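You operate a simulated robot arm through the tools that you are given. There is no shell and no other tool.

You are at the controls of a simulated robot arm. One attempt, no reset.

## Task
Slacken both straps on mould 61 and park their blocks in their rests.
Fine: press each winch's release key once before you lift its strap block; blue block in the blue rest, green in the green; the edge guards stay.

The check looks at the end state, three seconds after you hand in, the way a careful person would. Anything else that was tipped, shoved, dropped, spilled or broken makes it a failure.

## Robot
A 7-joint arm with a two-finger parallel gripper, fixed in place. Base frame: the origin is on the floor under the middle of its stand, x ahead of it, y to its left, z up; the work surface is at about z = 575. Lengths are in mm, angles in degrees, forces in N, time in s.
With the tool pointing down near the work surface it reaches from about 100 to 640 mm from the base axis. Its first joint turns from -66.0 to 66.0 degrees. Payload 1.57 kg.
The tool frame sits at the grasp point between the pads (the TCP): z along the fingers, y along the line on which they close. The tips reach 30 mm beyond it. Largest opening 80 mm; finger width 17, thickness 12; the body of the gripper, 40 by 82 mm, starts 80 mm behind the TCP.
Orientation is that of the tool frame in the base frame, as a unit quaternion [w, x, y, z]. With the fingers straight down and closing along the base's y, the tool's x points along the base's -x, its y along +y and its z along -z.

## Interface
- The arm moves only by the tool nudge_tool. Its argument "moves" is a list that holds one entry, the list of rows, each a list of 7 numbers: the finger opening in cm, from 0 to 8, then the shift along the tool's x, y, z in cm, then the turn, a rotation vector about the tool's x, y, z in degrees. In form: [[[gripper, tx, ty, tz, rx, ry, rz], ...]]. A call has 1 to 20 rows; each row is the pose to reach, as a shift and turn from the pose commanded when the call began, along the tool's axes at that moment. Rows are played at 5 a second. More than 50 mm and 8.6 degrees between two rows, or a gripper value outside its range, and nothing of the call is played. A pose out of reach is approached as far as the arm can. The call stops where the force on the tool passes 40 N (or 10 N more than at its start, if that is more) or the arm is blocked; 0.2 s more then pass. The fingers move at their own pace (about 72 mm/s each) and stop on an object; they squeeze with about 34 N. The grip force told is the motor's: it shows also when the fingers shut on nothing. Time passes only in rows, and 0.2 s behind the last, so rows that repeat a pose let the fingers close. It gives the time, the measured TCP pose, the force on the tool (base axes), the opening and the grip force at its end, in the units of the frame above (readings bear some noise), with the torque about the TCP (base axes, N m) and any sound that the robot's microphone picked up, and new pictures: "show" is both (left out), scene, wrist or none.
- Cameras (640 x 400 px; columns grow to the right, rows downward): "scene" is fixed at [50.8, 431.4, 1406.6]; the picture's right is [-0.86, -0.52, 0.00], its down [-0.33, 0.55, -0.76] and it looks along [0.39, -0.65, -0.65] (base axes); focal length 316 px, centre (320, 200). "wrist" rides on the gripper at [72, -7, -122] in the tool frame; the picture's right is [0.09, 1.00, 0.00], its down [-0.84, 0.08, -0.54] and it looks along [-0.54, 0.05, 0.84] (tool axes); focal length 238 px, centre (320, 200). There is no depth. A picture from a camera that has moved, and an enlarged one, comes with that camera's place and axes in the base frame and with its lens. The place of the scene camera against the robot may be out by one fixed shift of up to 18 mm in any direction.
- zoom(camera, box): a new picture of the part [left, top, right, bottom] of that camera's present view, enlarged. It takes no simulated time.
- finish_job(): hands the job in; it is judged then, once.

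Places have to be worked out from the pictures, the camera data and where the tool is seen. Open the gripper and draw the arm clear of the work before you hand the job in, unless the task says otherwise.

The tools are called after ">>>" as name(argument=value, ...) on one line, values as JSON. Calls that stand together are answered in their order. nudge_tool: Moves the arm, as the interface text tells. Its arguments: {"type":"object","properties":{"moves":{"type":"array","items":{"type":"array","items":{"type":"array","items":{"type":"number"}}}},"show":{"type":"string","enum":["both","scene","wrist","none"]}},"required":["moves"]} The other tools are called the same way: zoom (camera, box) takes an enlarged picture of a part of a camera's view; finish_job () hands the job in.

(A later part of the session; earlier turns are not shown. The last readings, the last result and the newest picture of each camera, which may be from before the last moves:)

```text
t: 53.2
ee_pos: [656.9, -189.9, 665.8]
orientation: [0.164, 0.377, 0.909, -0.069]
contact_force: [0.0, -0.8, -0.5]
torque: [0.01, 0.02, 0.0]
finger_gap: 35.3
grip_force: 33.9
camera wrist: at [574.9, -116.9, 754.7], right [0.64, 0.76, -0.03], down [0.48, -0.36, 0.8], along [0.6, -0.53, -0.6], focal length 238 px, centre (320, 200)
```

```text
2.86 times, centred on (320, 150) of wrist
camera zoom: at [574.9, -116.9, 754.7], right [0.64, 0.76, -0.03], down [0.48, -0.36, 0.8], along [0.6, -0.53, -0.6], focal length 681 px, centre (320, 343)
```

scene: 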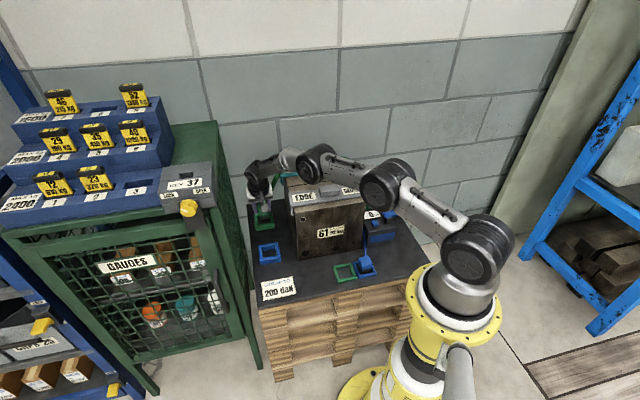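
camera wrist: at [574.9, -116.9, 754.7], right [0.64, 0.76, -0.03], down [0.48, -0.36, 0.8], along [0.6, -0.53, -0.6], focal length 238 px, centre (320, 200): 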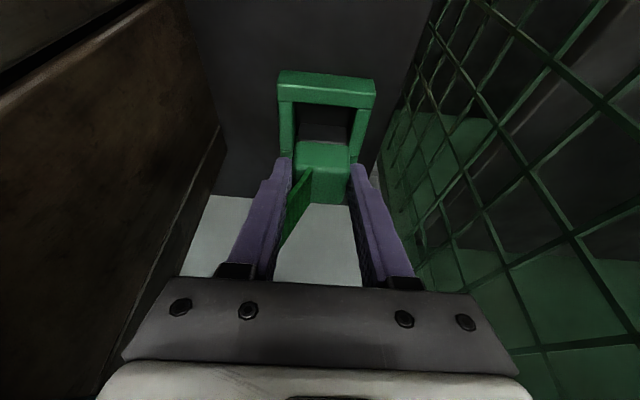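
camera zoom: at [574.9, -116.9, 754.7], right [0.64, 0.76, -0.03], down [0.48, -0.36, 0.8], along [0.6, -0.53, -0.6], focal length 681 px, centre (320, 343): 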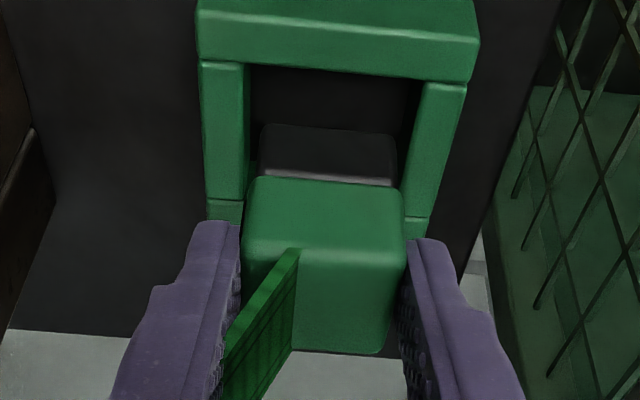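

The green block is free. I raise it to z≈716 and bring it back along the corridor to the front of the mould, keeping the tilt.

>>> nudge_tool(moves=[[[2.5, -0.88, 0, -2.34, 0, 0, 0], [2.5, -1.764, 0, -4.684, 0, 0, 0], [2.5, 0.6, 0, -5.57, 0, 0, 0], [2.5, 4.0, 0, -6.85, 0, 0, 0], [2.5, 7.6, 0, -8.21, 0, 0, 0], [2.5, 11.35, 0, -9.62, 0, 0, 0], [2.5, 15.1, 0, -11.03, 0, 0, 0], [2.5, 18.84, 0, -12.44, 0, 0, 0], [2.5, 22.6, 0, -13.86, 0, 0, 0], [2.5, 25.0, 0, -14.76, 0, 0, 0], [2.5, 25.68, 0, -15.02, 0, 0, 0], [2.5, 25.68, 0, -15.02, 0, 0, 0]]], show="both")

```text
t: 55.9
ee_pos: [451.7, 16.4, 714.5]
orientation: [0.165, 0.376, 0.909, -0.069]
contact_force: [-0.2, 0.0, -0.7]
torque: [0.01, 0.04, 0.01]
finger_gap: 35.3
grip_force: 34.0
camera wrist: at [368.6, 90.6, 804.2], right [0.64, 0.76, -0.03], down [0.47, -0.36, 0.8], along [0.6, -0.53, -0.6], focal length 238 px, centre (320, 200)
```

scene: 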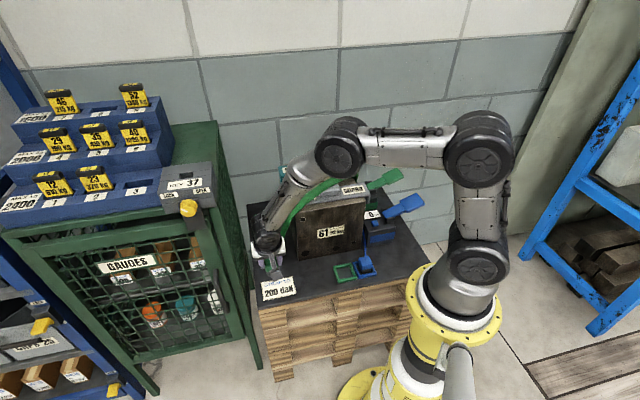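
wrist: 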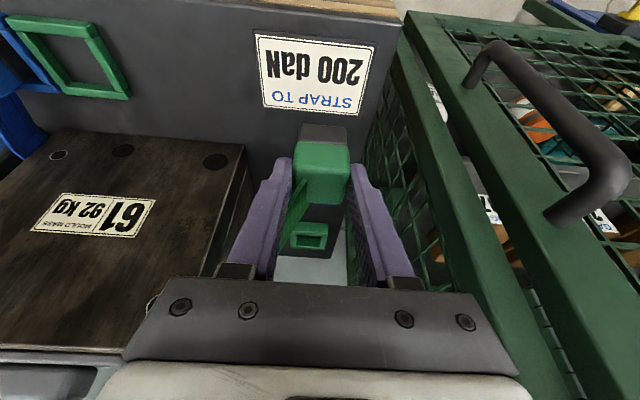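

The green block hangs steady in front of the mould. I carry it along to above the green rest.

>>> nudge_tool(moves=[[[2.5, 0, -3.5, 0, 0, 0, 0], [2.5, 0, -7.5, 0, 0, 0, 0], [2.5, 0, -11.5, 0, 0, 0, 0], [2.5, 0, -15.5, 0, 0, 0, 0], [2.5, 0, -19.5, 0, 0, 0, 0], [2.5, 0, -22.0, 0, 0, 0, 0], [2.5, 0, -22.5, 0, 0, 0, 0], [2.5, 0, -22.5, 0, 0, 0, 0]]], show="both")

>>> zoom(camera="wrist", box=[220, 60, 420, 220])

>>> zoom(camera="scene", box=[300, 200, 400, 290])

```text
t: 57.6
ee_pos: [288.9, -143.5, 715.3]
orientation: [0.164, 0.377, 0.909, -0.068]
contact_force: [-1.0, 0.0, -0.5]
torque: [0.02, 0.02, -0.01]
finger_gap: 35.2
grip_force: 33.9
camera wrist: at [207.3, -69.0, 804.4], right [0.64, 0.76, -0.03], down [0.48, -0.36, 0.8], along [0.6, -0.53, -0.6], focal length 238 px, centre (320, 200)
```

scene: 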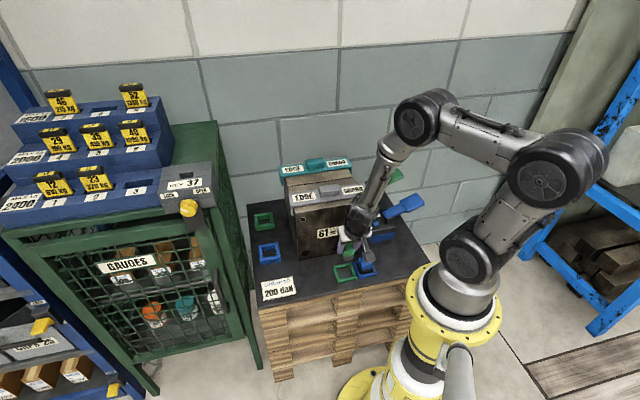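
wrist: 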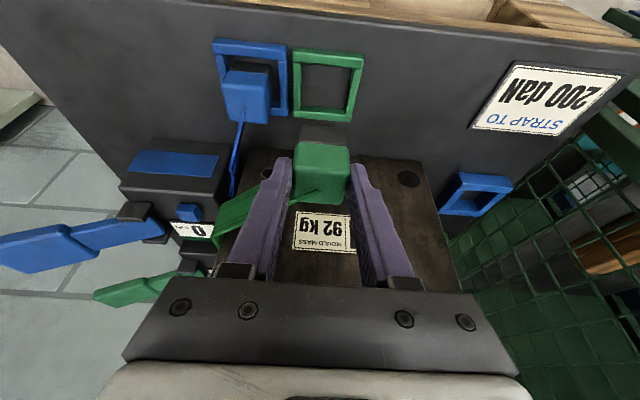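

```text
2.50 times, centred on (320, 140) of wrist
camera zoom: at [207.3, -69.0, 804.4], right [0.64, 0.76, -0.03], down [0.48, -0.36, 0.8], along [0.6, -0.53, -0.6], focal length 596 px, centre (320, 350)
```

zoom: 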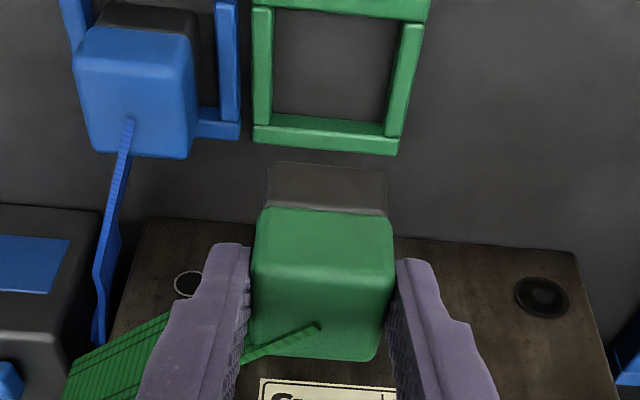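

```text
4.44 times, centred on (350, 245) of scene
camera zoom: at [50.8, 431.4, 1406.6], right [-0.86, -0.52, 0.0], down [-0.33, 0.55, -0.76], along [0.39, -0.65, -0.65], focal length 1404 px, centre (187, 0)
```

zoom: 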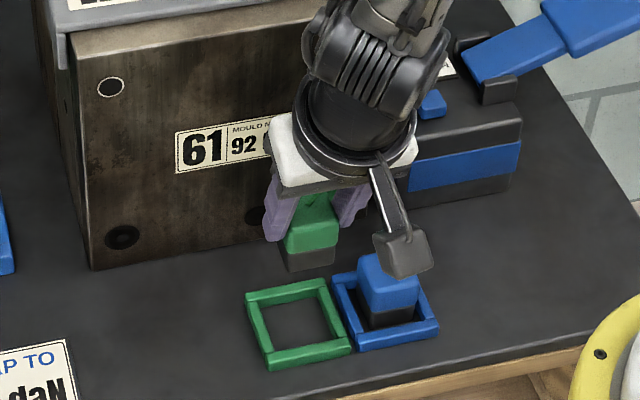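

Block in hand at e1≈103.5, e2≈315; green rest centre at e1≈105, e2≈316. I correct by about 1 mm and lower 65 mm.

>>> nudge_tool(moves=[[[2.5, 0.64, 0.12, 1.9, 0, 0, 0], [2.5, 1.34, 0.12, 3.77, 0, 0, 0], [2.5, 1.87, 0.12, 5.18, 0, 0, 0], [2.5, 2.23, 0.12, 6.11, 0, 0, 0], [2.5, 2.23, 0.12, 6.11, 0, 0, 0]]], show="both")

>>> zoom(camera="wrist", box=[220, 60, 420, 220])

>>> zoom(camera="scene", box=[300, 200, 400, 290])

```text
t: 58.9
ee_pos: [292.1, -141.1, 649.7]
orientation: [0.164, 0.377, 0.909, -0.069]
contact_force: [-0.5, 0.0, -1.5]
torque: [0.02, 0.01, 0.01]
finger_gap: 35.6
grip_force: 33.7
camera wrist: at [210.4, -67.7, 738.4], right [0.64, 0.76, -0.03], down [0.47, -0.36, 0.8], along [0.6, -0.53, -0.6], focal length 238 px, centre (320, 200)
```

scene: 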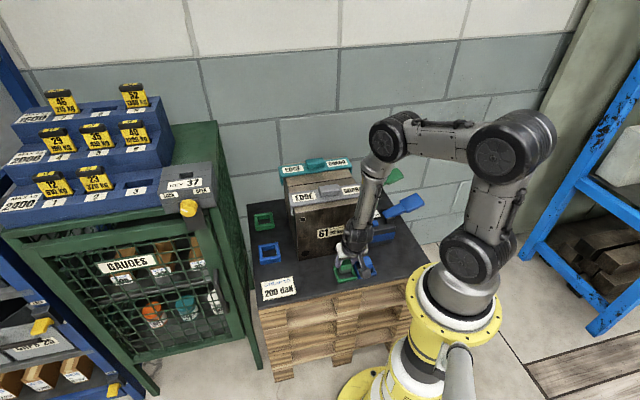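
wrist: 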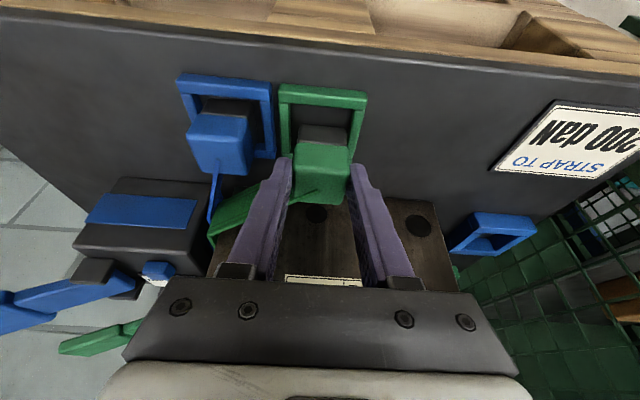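

```text
2.50 times, centred on (320, 140) of wrist
camera zoom: at [210.4, -67.7, 738.4], right [0.64, 0.76, -0.03], down [0.47, -0.36, 0.8], along [0.6, -0.53, -0.6], focal length 596 px, centre (320, 350)
```

zoom: 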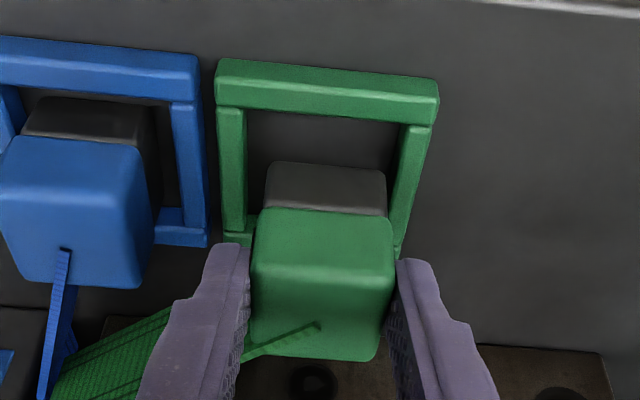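

```text
4.44 times, centred on (350, 245) of scene
camera zoom: at [50.8, 431.4, 1406.6], right [-0.86, -0.52, 0.0], down [-0.33, 0.55, -0.76], along [0.39, -0.65, -0.65], focal length 1404 px, centre (187, 0)
```

zoom: 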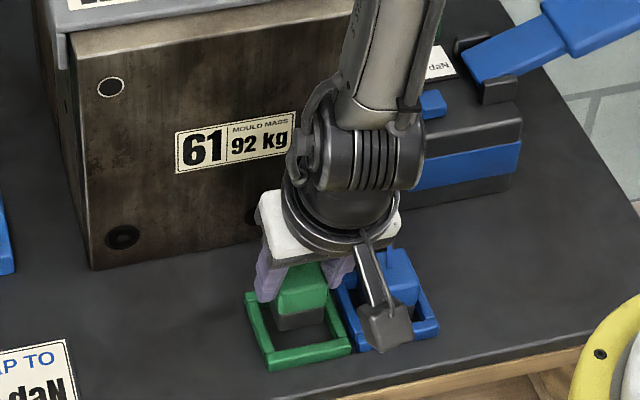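

Measured again: block e1≈106.8, e2≈316.3 against rest (105.4, 315.4). I correct by 1 mm each way and lower 17 mm, into the frame.

>>> nudge_tool(moves=[[[2.5, 0.3, -0.13, 0.55, 0, 0, 0], [2.5, 0.5, -0.13, 1.05, 0, 0, 0], [2.5, 0.61, -0.13, 1.38, 0, 0, 0], [2.5, 0.675, -0.13, 1.565, 0, 0, 0], [2.5, 0.675, -0.13, 1.565, 0, 0, 0]]], show="both")

>>> zoom(camera="wrist", box=[220, 60, 420, 220])

>>> zoom(camera="scene", box=[310, 220, 390, 290])

```text
t: 60.0
ee_pos: [291.5, -142.5, 634.8]
orientation: [0.164, 0.376, 0.909, -0.07]
contact_force: [-0.4, 0.2, -1.2]
torque: [0.03, 0.04, 0.04]
finger_gap: 35.2
grip_force: 33.6
camera wrist: at [209.9, -68.2, 722.5], right [0.64, 0.76, -0.04], down [0.48, -0.36, 0.8], along [0.6, -0.53, -0.6], focal length 238 px, centre (320, 200)
```

scene: 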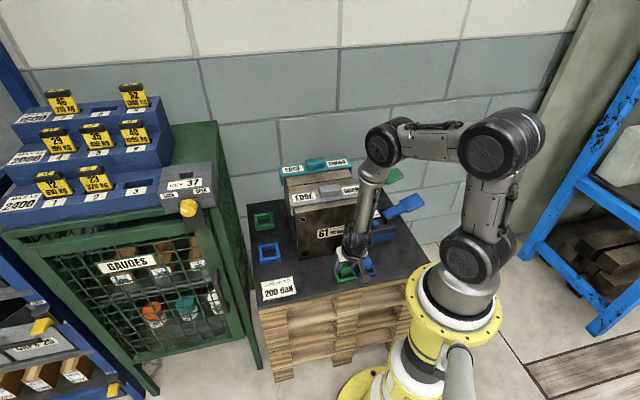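
wrist: 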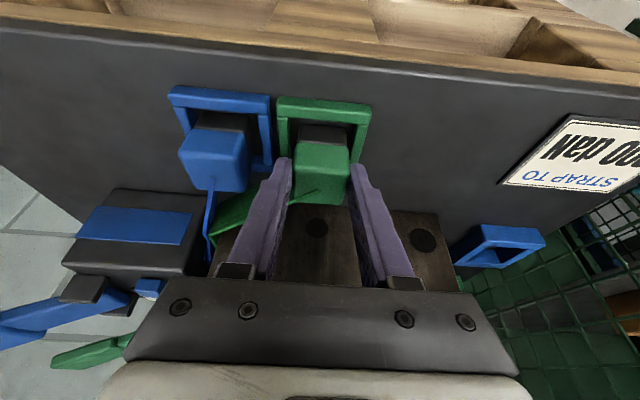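

```text
2.50 times, centred on (320, 140) of wrist
camera zoom: at [209.9, -68.2, 722.5], right [0.64, 0.76, -0.04], down [0.48, -0.36, 0.8], along [0.6, -0.53, -0.6], focal length 596 px, centre (320, 350)
```

zoom: 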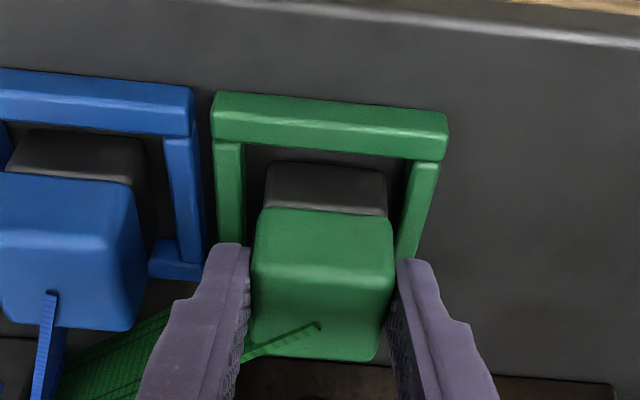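

```text
5.71 times, centred on (350, 255) of scene
camera zoom: at [50.8, 431.4, 1406.6], right [-0.86, -0.52, 0.0], down [-0.33, 0.55, -0.76], along [0.39, -0.65, -0.65], focal length 1805 px, centre (149, -114)
```

zoom: 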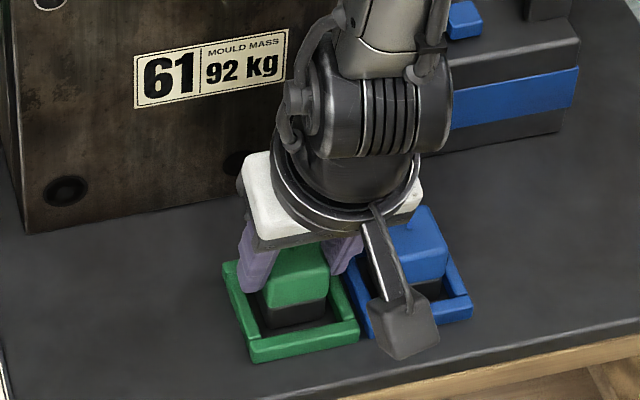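

The plug is inside the green frame with even gaps. I lower the last few millimetres in 1 mm steps to feel the board.

>>> nudge_tool(moves=[[[2.5, 0.053, 0, 0.14, 0, 0, 0], [2.5, 0.106, 0, 0.28, 0, 0, 0], [2.5, 0.141, 0, 0.375, 0, 0, 0], [2.5, 0.141, 0, 0.375, 0, 0, 0]]], show="none")

```text
t: 61.0
ee_pos: [291.8, -143.5, 630.5]
orientation: [0.164, 0.377, 0.909, -0.072]
contact_force: [-1.8, 0.9, 4.0]
torque: [0.11, -0.04, 0.02]
finger_gap: 35.1
grip_force: 33.6
```

Contact begins (+4 N). One more millimetre to seat it firmly.

>>> nudge_tool(moves=[[[2.5, 0.018, 0, 0.047, 0, 0, 0], [2.5, 0.035, 0, 0.094, 0, 0, 0], [2.5, 0.035, 0, 0.094, 0, 0, 0]]], show="both")

>>> zoom(camera="wrist", box=[220, 60, 420, 220])

>>> zoom(camera="scene", box=[310, 220, 390, 290])

```text
t: 61.9
ee_pos: [293.2, -143.1, 629.9]
orientation: [0.164, 0.378, 0.909, -0.071]
contact_force: [-9.7, -3.3, 26.1]
torque: [-0.08, 0.14, -0.01]
finger_gap: 35.4
grip_force: 33.9
camera wrist: at [211.4, -69.4, 718.2], right [0.64, 0.76, -0.04], down [0.48, -0.36, 0.8], along [0.6, -0.54, -0.6], focal length 238 px, centre (320, 200)
```

scene: 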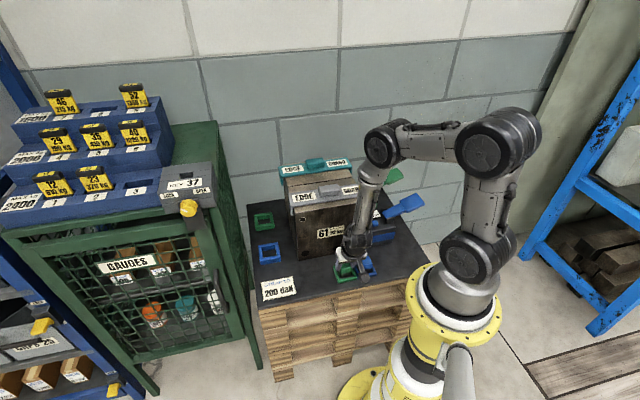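
wrist: 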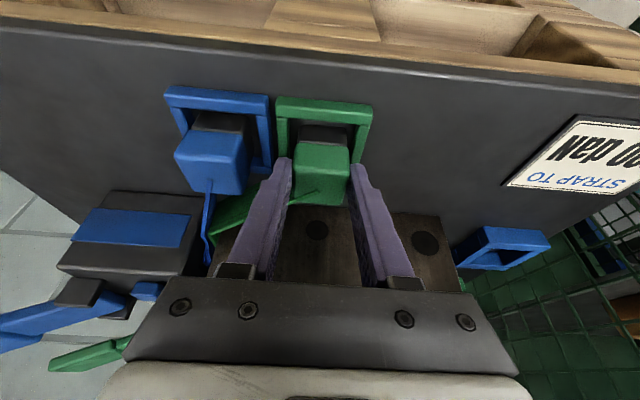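

```text
2.50 times, centred on (320, 140) of wrist
camera zoom: at [211.4, -69.4, 718.2], right [0.64, 0.76, -0.04], down [0.48, -0.36, 0.8], along [0.6, -0.54, -0.6], focal length 596 px, centre (320, 350)
```

zoom: 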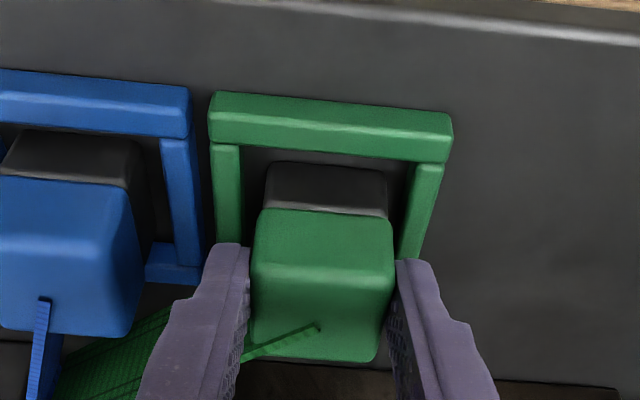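

```text
5.71 times, centred on (350, 255) of scene
camera zoom: at [50.4, 431.4, 1406.6], right [-0.86, -0.52, 0.0], down [-0.33, 0.55, -0.76], along [0.39, -0.65, -0.65], focal length 1805 px, centre (149, -114)
```

zoom: 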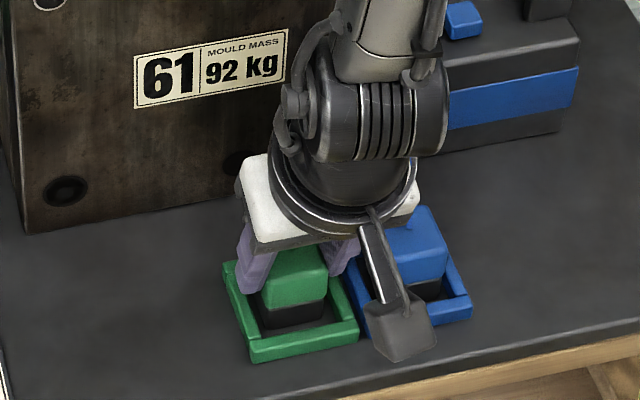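

Seated (26 N). I ease off, open just enough to clear the neighbouring blue block, and rise straight up.

>>> nudge_tool(moves=[[[2.5, -0.03, 0, -0.075, 0, 0, 0], [2.5, -0.03, 0, -0.075, 0, 0, 0], [3.8, -0.03, 0, -0.075, 0, 0, 0], [4.6, -0.03, 0, -0.075, 0, 0, 0], [4.6, -0.03, 0, -0.075, 0, 0, 0], [4.6, -0.2, 0, -0.54, 0, 0, 0], [4.6, -0.56, 0, -1.48, 0, 0, 0], [4.6, -1.27, 0, -3.36, 0, 0, 0], [4.6, -2.5, 0, -6.64, 0, 0, 0], [4.6, -3.7, 0, -9.84, 0, 0, 0], [4.6, -3.7, 0, -9.84, 0, 0, 0]]], show="both")

>>> zoom(camera="wrist", box=[150, 20, 410, 200])

>>> zoom(camera="scene", box=[300, 200, 400, 290])

>>> zoom(camera="scene", box=[240, 140, 420, 280])

```text
t: 64.2
ee_pos: [293.2, -141.1, 734.5]
orientation: [0.164, 0.377, 0.909, -0.07]
contact_force: [0.0, -0.1, -0.1]
torque: [0.0, 0.03, 0.01]
finger_gap: 46.0
grip_force: 0.1
camera wrist: at [210.4, -67.6, 823.3], right [0.64, 0.77, -0.03], down [0.47, -0.36, 0.8], along [0.6, -0.53, -0.6], focal length 238 px, centre (320, 200)
```

scene: 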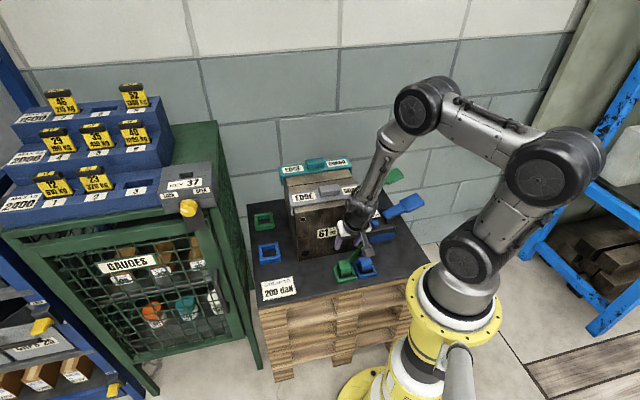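
wrist: 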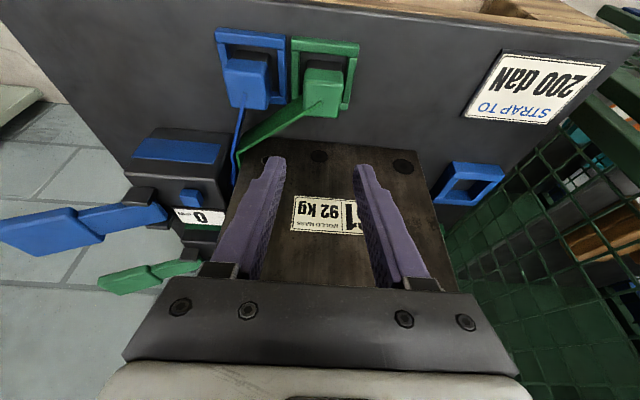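

```text
2.22 times, centred on (280, 110) of wrist
camera zoom: at [210.4, -67.6, 823.3], right [0.64, 0.77, -0.03], down [0.47, -0.36, 0.8], along [0.6, -0.53, -0.6], focal length 530 px, centre (409, 400)
```

zoom: 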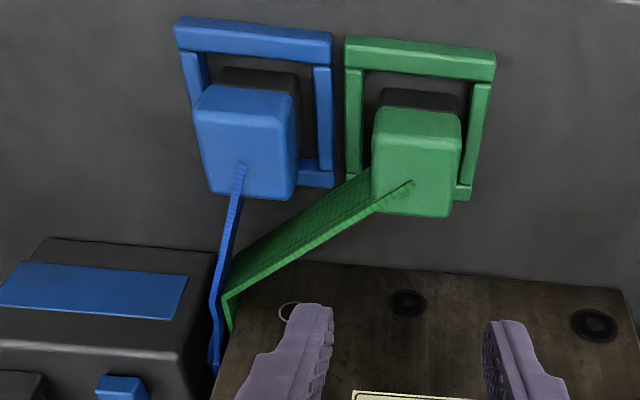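

```text
4.44 times, centred on (350, 245) of scene
camera zoom: at [50.8, 431.4, 1406.6], right [-0.86, -0.52, 0.0], down [-0.33, 0.55, -0.76], along [0.39, -0.65, -0.65], focal length 1404 px, centre (187, 0)
```

zoom: 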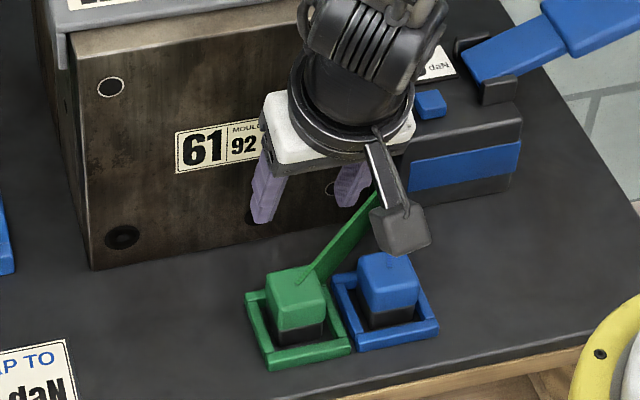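

```text
2.86 times, centred on (330, 210) of scene
camera zoom: at [50.8, 431.4, 1406.6], right [-0.86, -0.52, 0.0], down [-0.33, 0.55, -0.76], along [0.39, -0.65, -0.65], focal length 902 px, centre (291, 171)
```

zoom: 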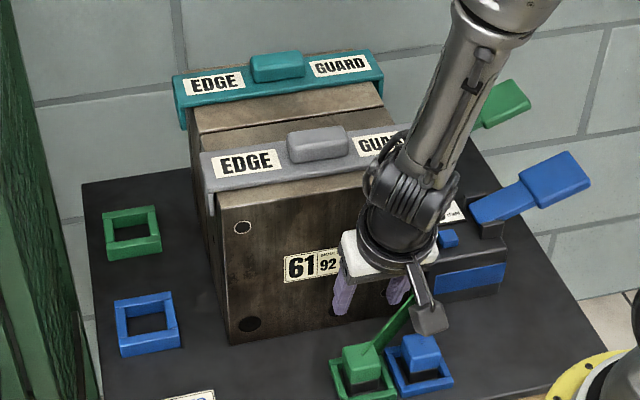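

Both blocks are parked upright in their rests. Now I rise, level the tool and look down on the two edge guards to judge how far the blue one is off.

>>> nudge_tool(moves=[[[4.6, -1.73, 0, -4.59, 0, 0, 0], [4.6, -3.46, 0, -9.18, 0, 0, 0], [3, -5.18, 0, -13.77, 0, 0, 0], [0, -6.91, 0, -18.36, 0, 0, 0], [0, -9.4, 0, -17.42, 0, 6.67, 0], [0, -11.9, 0, -16.48, 0, 13.33, 0], [0, -14.4, 0, -15.54, 0, 20, 0], [0, -14.4, 0, -15.54, 0, 20, 0], [0, -14.4, 0, -15.54, 0, 20, 0]]], show="both")

>>> zoom(camera="wrist", box=[80, 60, 560, 280])

>>> zoom(camera="scene", box=[240, 130, 420, 290])

```text
t: 66.2
ee_pos: [349.4, -199.0, 930.0]
orientation: [0.003, 0.383, 0.924, -0.003]
contact_force: [0.0, 0.2, -0.3]
torque: [0.0, -0.01, 0.0]
finger_gap: 0.0
grip_force: 21.6
camera wrist: at [292.4, -151.5, 1051.2], right [0.64, 0.77, 0.0], down [0.64, -0.53, 0.55], along [0.42, -0.35, -0.84], focal length 238 px, centre (320, 200)
```

scene: 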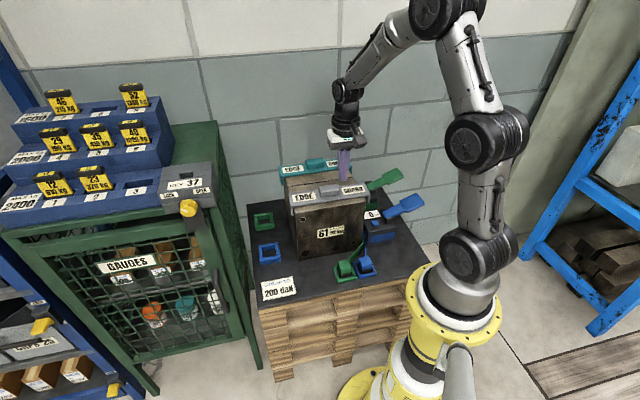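
wrist: 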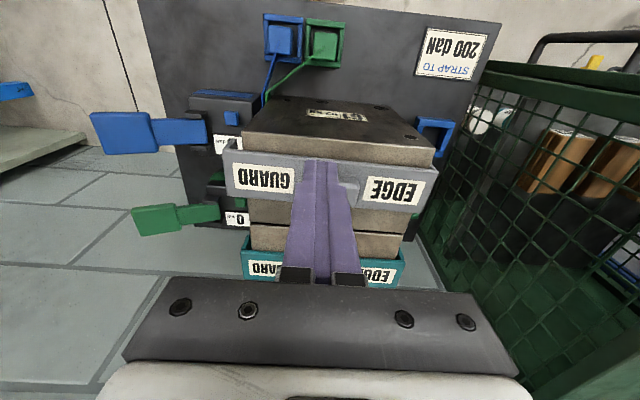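

```text
1.33 times, centred on (320, 170) of wrist
camera zoom: at [292.4, -151.5, 1051.2], right [0.64, 0.77, 0.0], down [0.64, -0.53, 0.55], along [0.42, -0.35, -0.84], focal length 318 px, centre (320, 240)
```

zoom: 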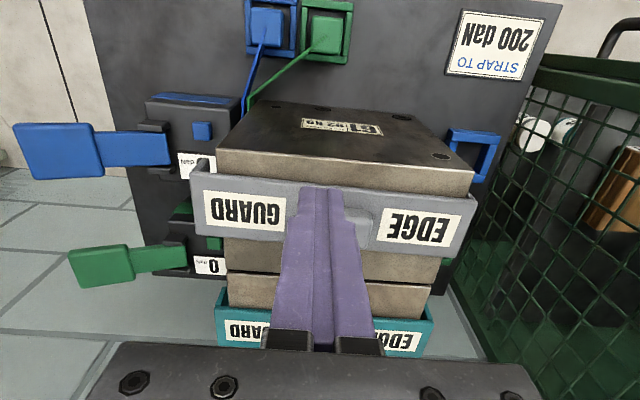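

```text
2.50 times, centred on (330, 210) of scene
camera zoom: at [50.8, 431.4, 1406.6], right [-0.86, -0.52, 0.0], down [-0.33, 0.55, -0.76], along [0.39, -0.65, -0.65], focal length 790 px, centre (295, 175)
```

zoom: 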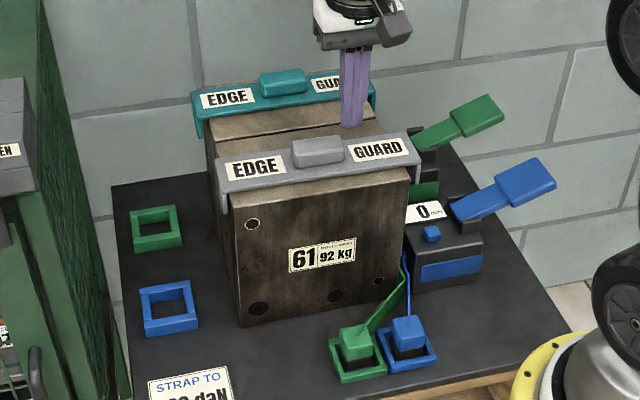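

I zoom on both ends of both guards to measure their overhang relative to the mould.

>>> zoom(camera="wrist", box=[210, 120, 310, 220])

>>> zoom(camera="wrist", box=[340, 130, 460, 230])

>>> zoom(camera="wrist", box=[220, 200, 320, 290])

>>> zoom(camera="wrist", box=[340, 200, 440, 300])

>>> zoom(camera="scene", box=[275, 150, 395, 230])

```text
4.00 times, centred on (260, 170) of wrist
camera zoom: at [292.4, -151.5, 1051.2], right [0.64, 0.77, 0.0], down [0.64, -0.53, 0.55], along [0.42, -0.35, -0.84], focal length 953 px, centre (560, 320)
```

zoom: 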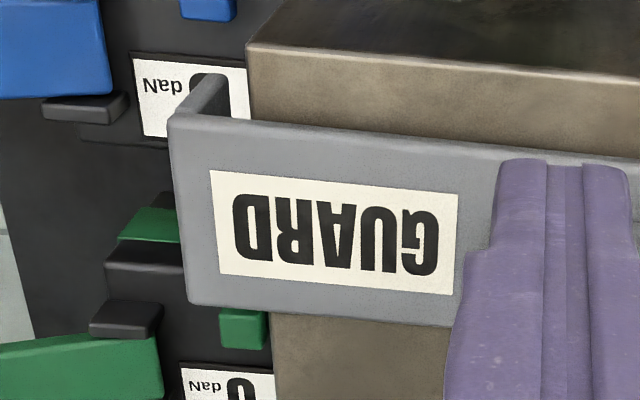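

```text
4.00 times, centred on (400, 180) of wrist
camera zoom: at [292.4, -151.5, 1051.2], right [0.64, 0.77, 0.0], down [0.64, -0.53, 0.55], along [0.42, -0.35, -0.84], focal length 953 px, centre (0, 280)
```

zoom: 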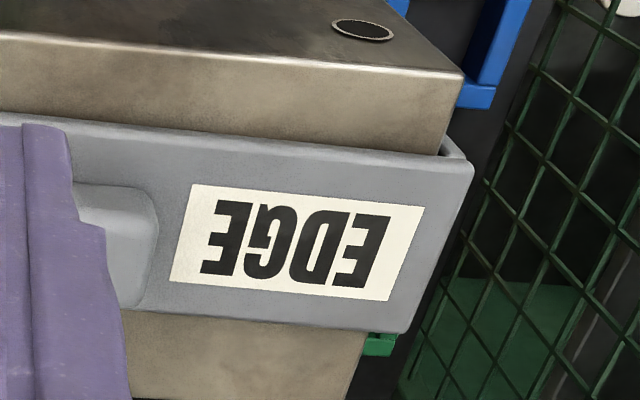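

```text
4.44 times, centred on (270, 245) of wrist
camera zoom: at [292.4, -151.5, 1051.2], right [0.64, 0.77, 0.0], down [0.64, -0.53, 0.55], along [0.42, -0.35, -0.84], focal length 1059 px, centre (542, 0)
```

zoom: 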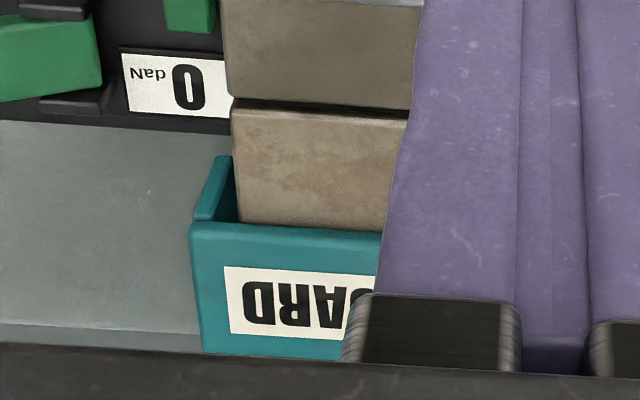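

```text
4.00 times, centred on (390, 250) of wrist
camera zoom: at [292.4, -151.5, 1051.2], right [0.64, 0.77, 0.0], down [0.64, -0.53, 0.55], along [0.42, -0.35, -0.84], focal length 953 px, centre (40, 0)
```

zoom: 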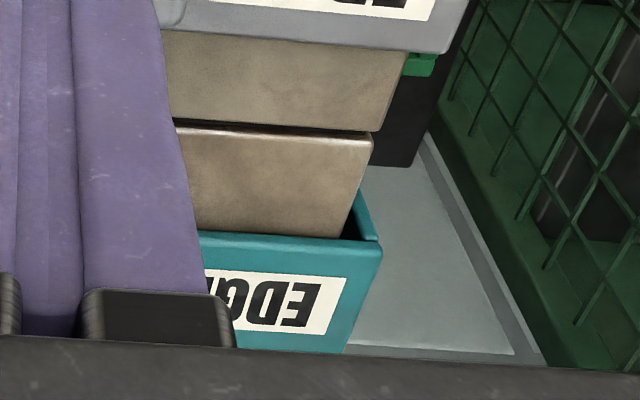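

```text
5.00 times, centred on (335, 190) of scene
camera zoom: at [50.8, 431.4, 1406.6], right [-0.86, -0.52, 0.0], down [-0.33, 0.55, -0.76], along [0.39, -0.65, -0.65], focal length 1579 px, centre (245, 250)
```

zoom: 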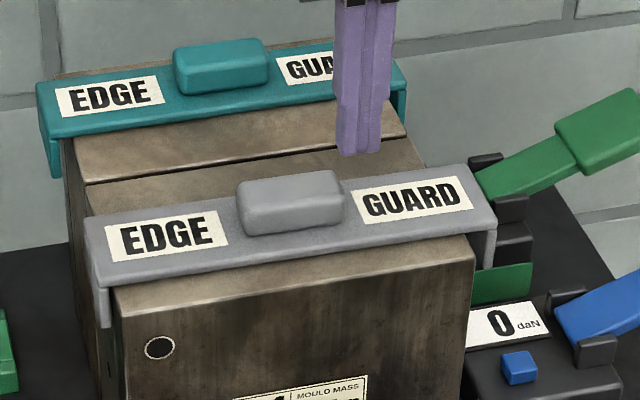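

The blue guard is off by about 5.5 mm toward the winch, 5 mm backwards and ~1° in yaw; the teal one is centred. I will put the blue one back by its handle: first I hover over the handle with open fingers and look.

>>> nudge_tool(moves=[[[4, -2.5, 0.7, 0, 0, 0, 0], [8, -5.0, 1.4, 0, 0, 0, 0], [8, -6.78, 1.84, 1.0, 0, 0, 0], [8, -6.78, 1.84, 3.0, 0, 0, 0], [8, -6.78, 1.84, 4.5, 0, 0, 0], [8, -6.78, 1.84, 4.5, 0, 0, 0]]], show="both")

>>> zoom(camera="wrist", box=[200, 80, 440, 280])

>>> zoom(camera="scene", box=[275, 120, 395, 230])

```text
t: 67.7
ee_pos: [409.6, -233.6, 883.1]
orientation: [0.004, 0.384, 0.924, -0.003]
contact_force: [1.0, 0.2, -1.2]
torque: [0.01, 0.0, 0.05]
finger_gap: 80.0
grip_force: 0.0
camera wrist: at [353.7, -185.4, 1004.9], right [0.64, 0.77, 0.0], down [0.64, -0.53, 0.55], along [0.42, -0.35, -0.84], focal length 238 px, centre (320, 200)
```

scene: 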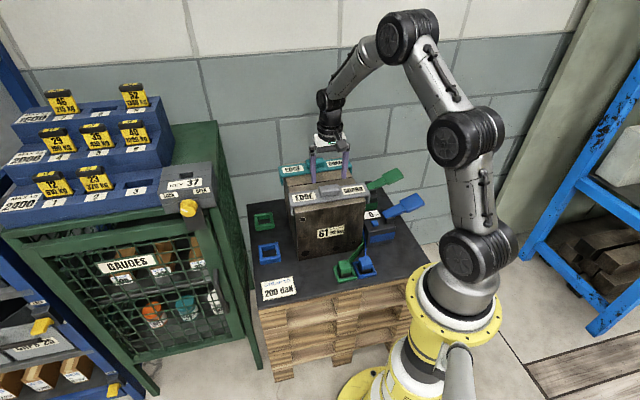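
wrist: 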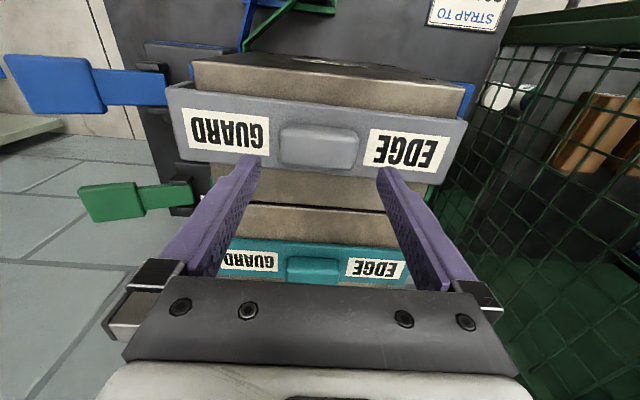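

```text
2.00 times, centred on (320, 180) of wrist
camera zoom: at [353.7, -185.4, 1004.9], right [0.64, 0.77, 0.0], down [0.64, -0.53, 0.55], along [0.42, -0.35, -0.84], focal length 477 px, centre (320, 240)
```

zoom: 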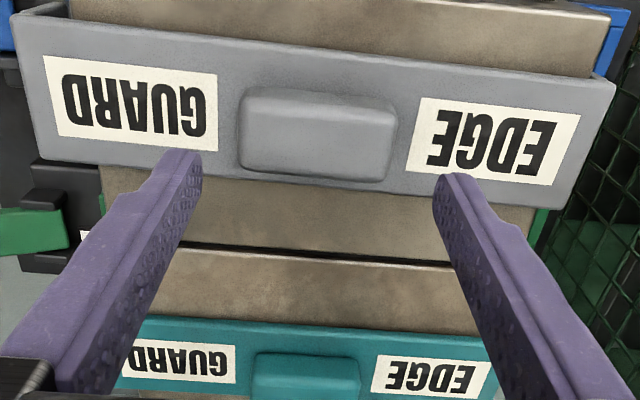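

```text
3.64 times, centred on (335, 175) of scene
camera zoom: at [50.8, 431.4, 1406.6], right [-0.86, -0.52, 0.0], down [-0.33, 0.55, -0.76], along [0.39, -0.65, -0.65], focal length 1148 px, centre (266, 291)
```

zoom: 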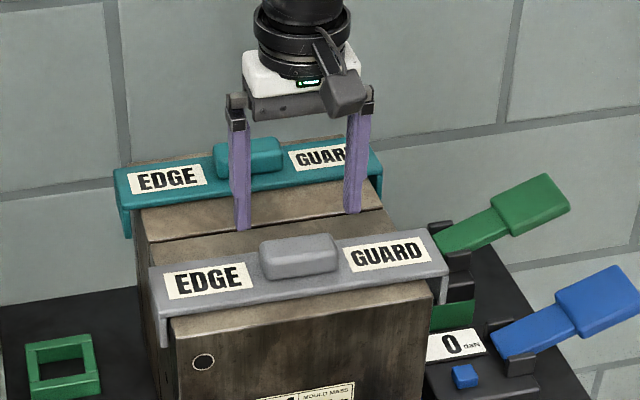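

Two independent measurements agree: the guard is off by about −5.6 mm in e1, +4.2 mm in e2 and 0.9° of yaw. I align the open fingers to the handle's ends (matching that yaw) and descend partway.

>>> nudge_tool(moves=[[[8, 0.04, -0.12, 1.0, 0, 0, 0.87], [8, 0.04, -0.12, 2.4, 0, 0, 0.87], [8, 0.04, -0.12, 3.5, 0, 0, 0.87], [8, 0.04, -0.12, 3.5, 0, 0, 0.87]]], show="both")

>>> zoom(camera="wrist", box=[220, 80, 420, 240])

>>> zoom(camera="scene", box=[285, 140, 385, 220])

```text
t: 68.7
ee_pos: [411.6, -234.6, 849.3]
orientation: [0.004, 0.39, 0.921, -0.003]
contact_force: [-0.3, -0.5, 1.6]
torque: [0.0, -0.01, 0.01]
finger_gap: 80.0
grip_force: 0.1
camera wrist: at [355.6, -186.3, 970.2], right [0.65, 0.76, 0.0], down [0.63, -0.54, 0.55], along [0.42, -0.36, -0.84], focal length 238 px, centre (320, 200)
```

scene: 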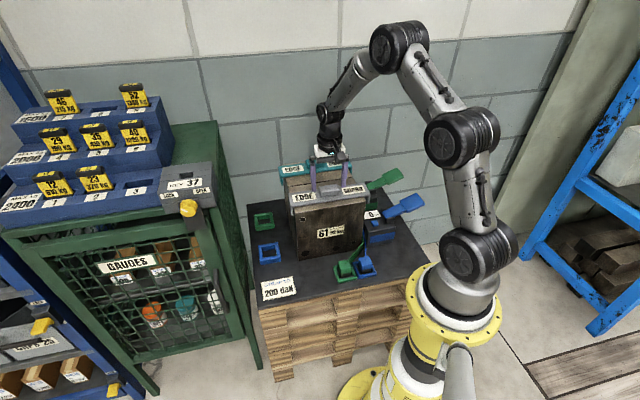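
wrist: 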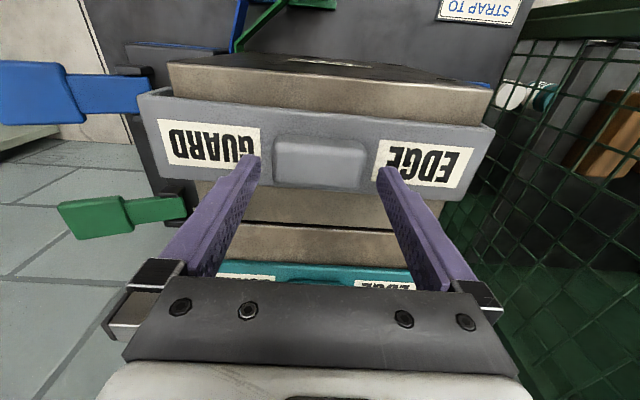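

```text
2.50 times, centred on (320, 160) of wrist
camera zoom: at [355.6, -186.3, 970.2], right [0.65, 0.76, 0.0], down [0.63, -0.54, 0.55], along [0.42, -0.36, -0.84], focal length 596 px, centre (320, 300)
```

zoom: 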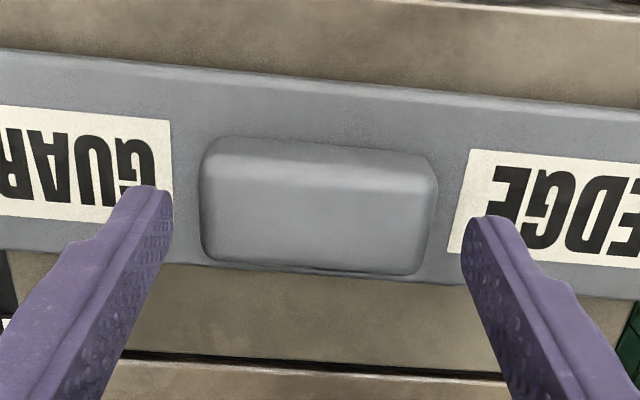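

```text
5.00 times, centred on (335, 180) of scene
camera zoom: at [50.8, 431.4, 1406.6], right [-0.86, -0.52, 0.0], down [-0.33, 0.55, -0.76], along [0.39, -0.65, -0.65], focal length 1579 px, centre (245, 300)
```

zoom: 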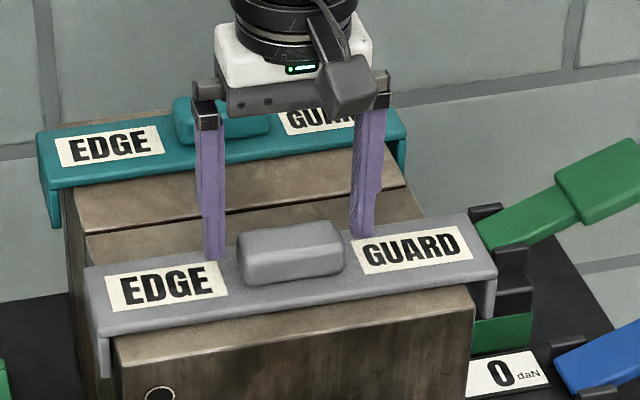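

The fingers straddle the handle with 6–8 mm clearance each side. I shift 1.2 mm and descend 12 mm more, then continue in fine steps until I feel the guard's plate lightly.

>>> nudge_tool(moves=[[[8, 0, -0.12, 0.5, 0, 0, 0], [8, 0, -0.12, 1.0, 0, 0, 0], [8, 0, -0.12, 1.2, 0, 0, 0], [8, 0, -0.12, 1.2, 0, 0, 0]]], show="both")

>>> zoom(camera="scene", box=[285, 140, 385, 220])

>>> zoom(camera="wrist", box=[220, 80, 420, 240])

```text
t: 69.7
ee_pos: [409.2, -234.7, 837.1]
orientation: [0.005, 0.39, 0.921, -0.002]
contact_force: [-0.3, 0.6, 0.7]
torque: [0.03, 0.02, -0.01]
finger_gap: 80.0
grip_force: 0.1
camera wrist: at [354.2, -186.8, 959.1], right [0.65, 0.76, 0.0], down [0.63, -0.54, 0.55], along [0.42, -0.36, -0.84], focal length 238 px, centre (320, 200)
```

scene: 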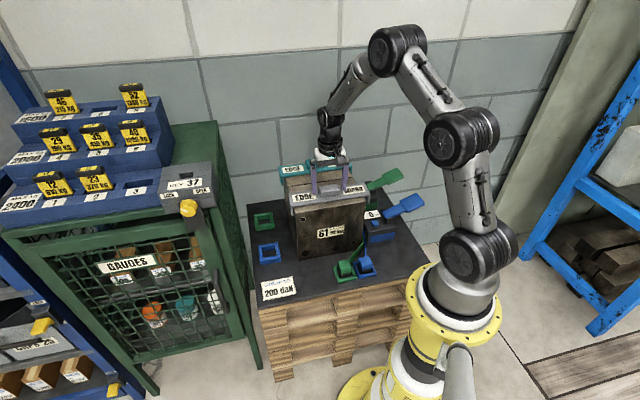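
wrist: 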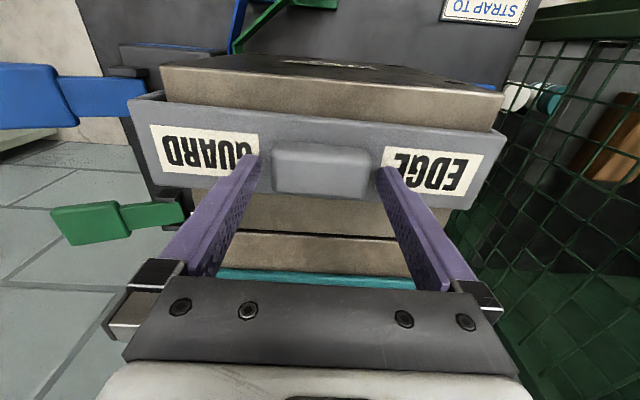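

```text
5.00 times, centred on (335, 180) of scene
camera zoom: at [50.8, 431.4, 1406.6], right [-0.86, -0.52, 0.0], down [-0.33, 0.55, -0.76], along [0.39, -0.65, -0.65], focal length 1579 px, centre (245, 300)
```

zoom: 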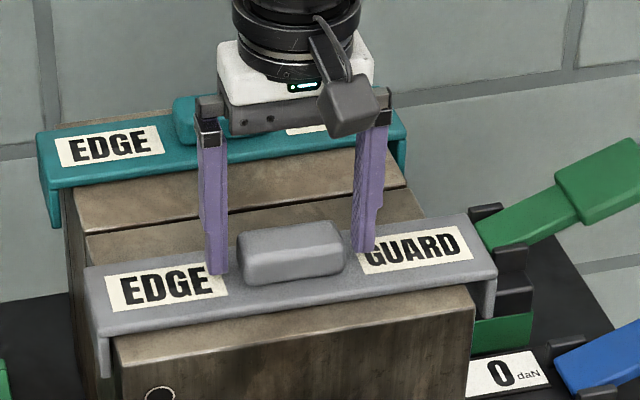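

```text
2.50 times, centred on (320, 160) of wrist
camera zoom: at [354.2, -186.8, 959.1], right [0.65, 0.76, 0.0], down [0.63, -0.54, 0.55], along [0.42, -0.36, -0.84], focal length 596 px, centre (320, 300)
```

zoom: 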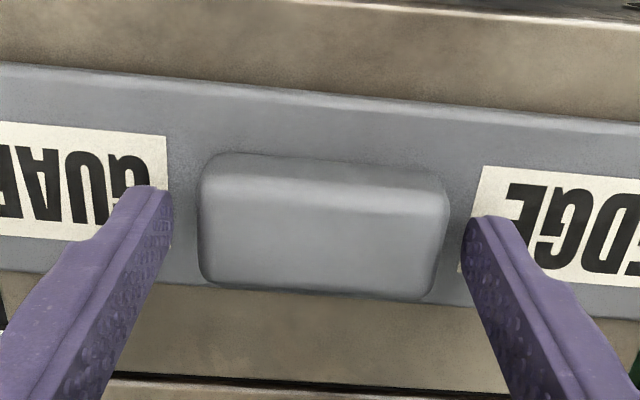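

Tips near z≈808. I continue down in 1 mm steps, watching for touch.

>>> nudge_tool(moves=[[[8, 0, 0, 0.1, 0, 0, 0], [8, 0, 0, 0.2, 0, 0, 0], [8, 0, 0, 0.3, 0, 0, 0], [8, 0, 0, 0.4, 0, 0, 0], [8, 0, 0, 0.4, 0, 0, 0]]], show="none")

>>> zoom(camera="scene", box=[305, 170, 365, 210])

>>> zoom(camera="wrist", box=[220, 80, 420, 240])

```text
t: 70.8
ee_pos: [409.6, -235.5, 834.9]
orientation: [0.005, 0.39, 0.921, -0.003]
contact_force: [-0.5, 0.4, 0.2]
torque: [0.02, 0.04, 0.0]
finger_gap: 79.9
grip_force: 0.1
```

```text
10.00 times, centred on (335, 190) of scene
camera zoom: at [50.8, 431.4, 1406.6], right [-0.86, -0.52, 0.0], down [-0.33, 0.55, -0.76], along [0.39, -0.65, -0.65], focal length 3158 px, centre (170, 300)
```

zoom: 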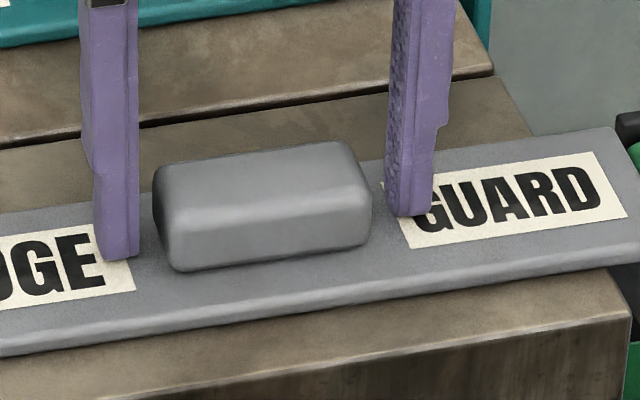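

```text
2.50 times, centred on (320, 160) of wrist
camera zoom: at [353.4, -187.4, 955.1], right [0.65, 0.76, 0.0], down [0.63, -0.54, 0.55], along [0.42, -0.36, -0.83], focal length 596 px, centre (320, 300)
```

zoom: 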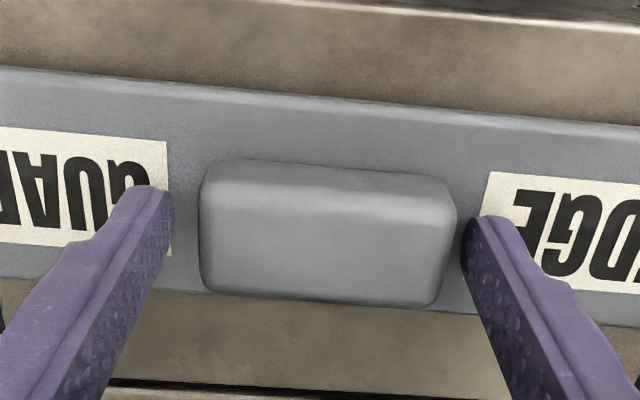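

The tips are about 1 mm above the plate with the handle between the pads. I centre by 1.3 mm and close gently on the handle.

>>> nudge_tool(moves=[[[8, 0, 0.13, 0, 0, 0, 0], [7.4, 0, 0.13, 0, 0, 0, 0], [7.0, 0, 0.13, 0, 0, 0, 0], [6.8, 0, 0.13, 0, 0, 0, 0], [6.6, 0, 0.13, 0, 0, 0, 0], [6.4, 0, 0.13, 0, 0, 0, 0], [6.2, 0, 0.13, 0, 0, 0, 0], [6.0, 0, 0.13, 0, 0, 0, 0], [6.0, 0, 0.13, 0, 0, 0, 0]]], show="both")

>>> zoom(camera="scene", box=[275, 150, 395, 230])

>>> zoom(camera="wrist", box=[220, 80, 420, 240])

```text
t: 72.8
ee_pos: [409.7, -234.2, 834.4]
orientation: [0.005, 0.39, 0.921, -0.004]
contact_force: [-0.3, -0.6, 0.7]
torque: [0.02, 0.02, 0.0]
finger_gap: 63.5
grip_force: 34.1
camera wrist: at [353.9, -185.7, 955.6], right [0.65, 0.76, 0.0], down [0.63, -0.54, 0.55], along [0.42, -0.36, -0.84], focal length 238 px, centre (320, 200)
```

scene: 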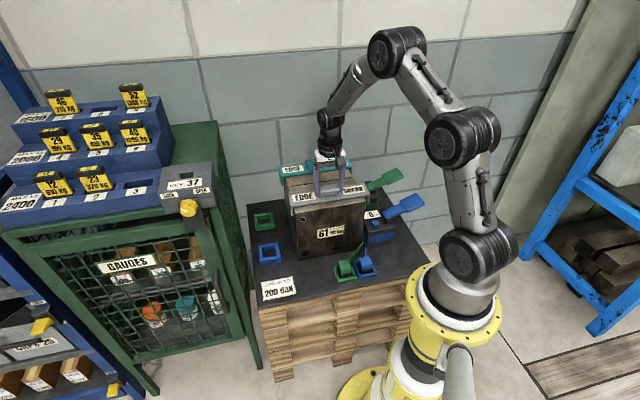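
wrist: 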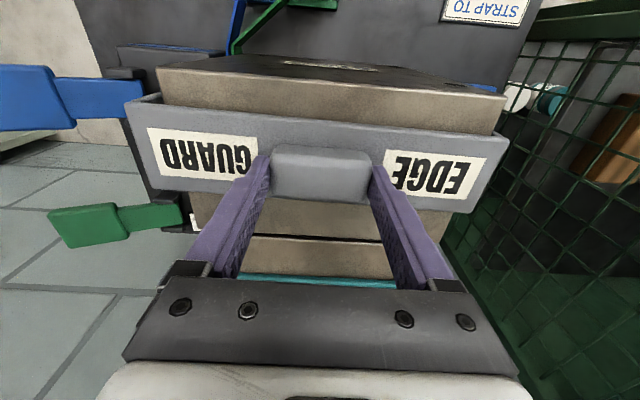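

```text
5.00 times, centred on (335, 190) of scene
camera zoom: at [50.8, 431.4, 1406.6], right [-0.86, -0.52, 0.0], down [-0.33, 0.55, -0.76], along [0.39, -0.65, -0.65], focal length 1579 px, centre (245, 250)
```

zoom: 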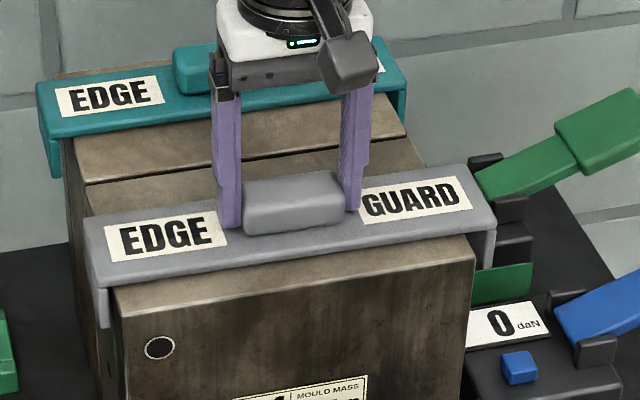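

```text
2.50 times, centred on (320, 160) of wrist
camera zoom: at [353.9, -185.7, 955.6], right [0.65, 0.76, 0.0], down [0.63, -0.54, 0.55], along [0.42, -0.36, -0.84], focal length 596 px, centre (320, 300)
```

zoom: 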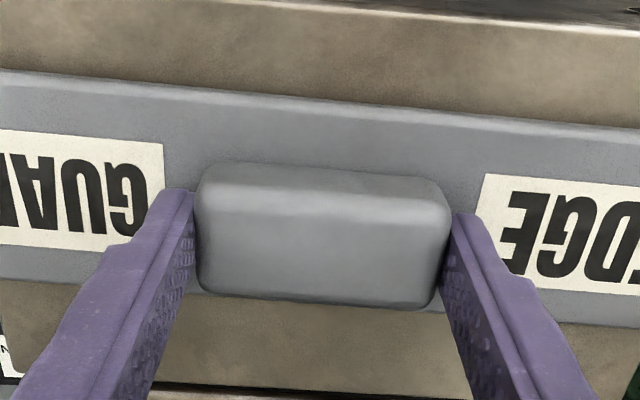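

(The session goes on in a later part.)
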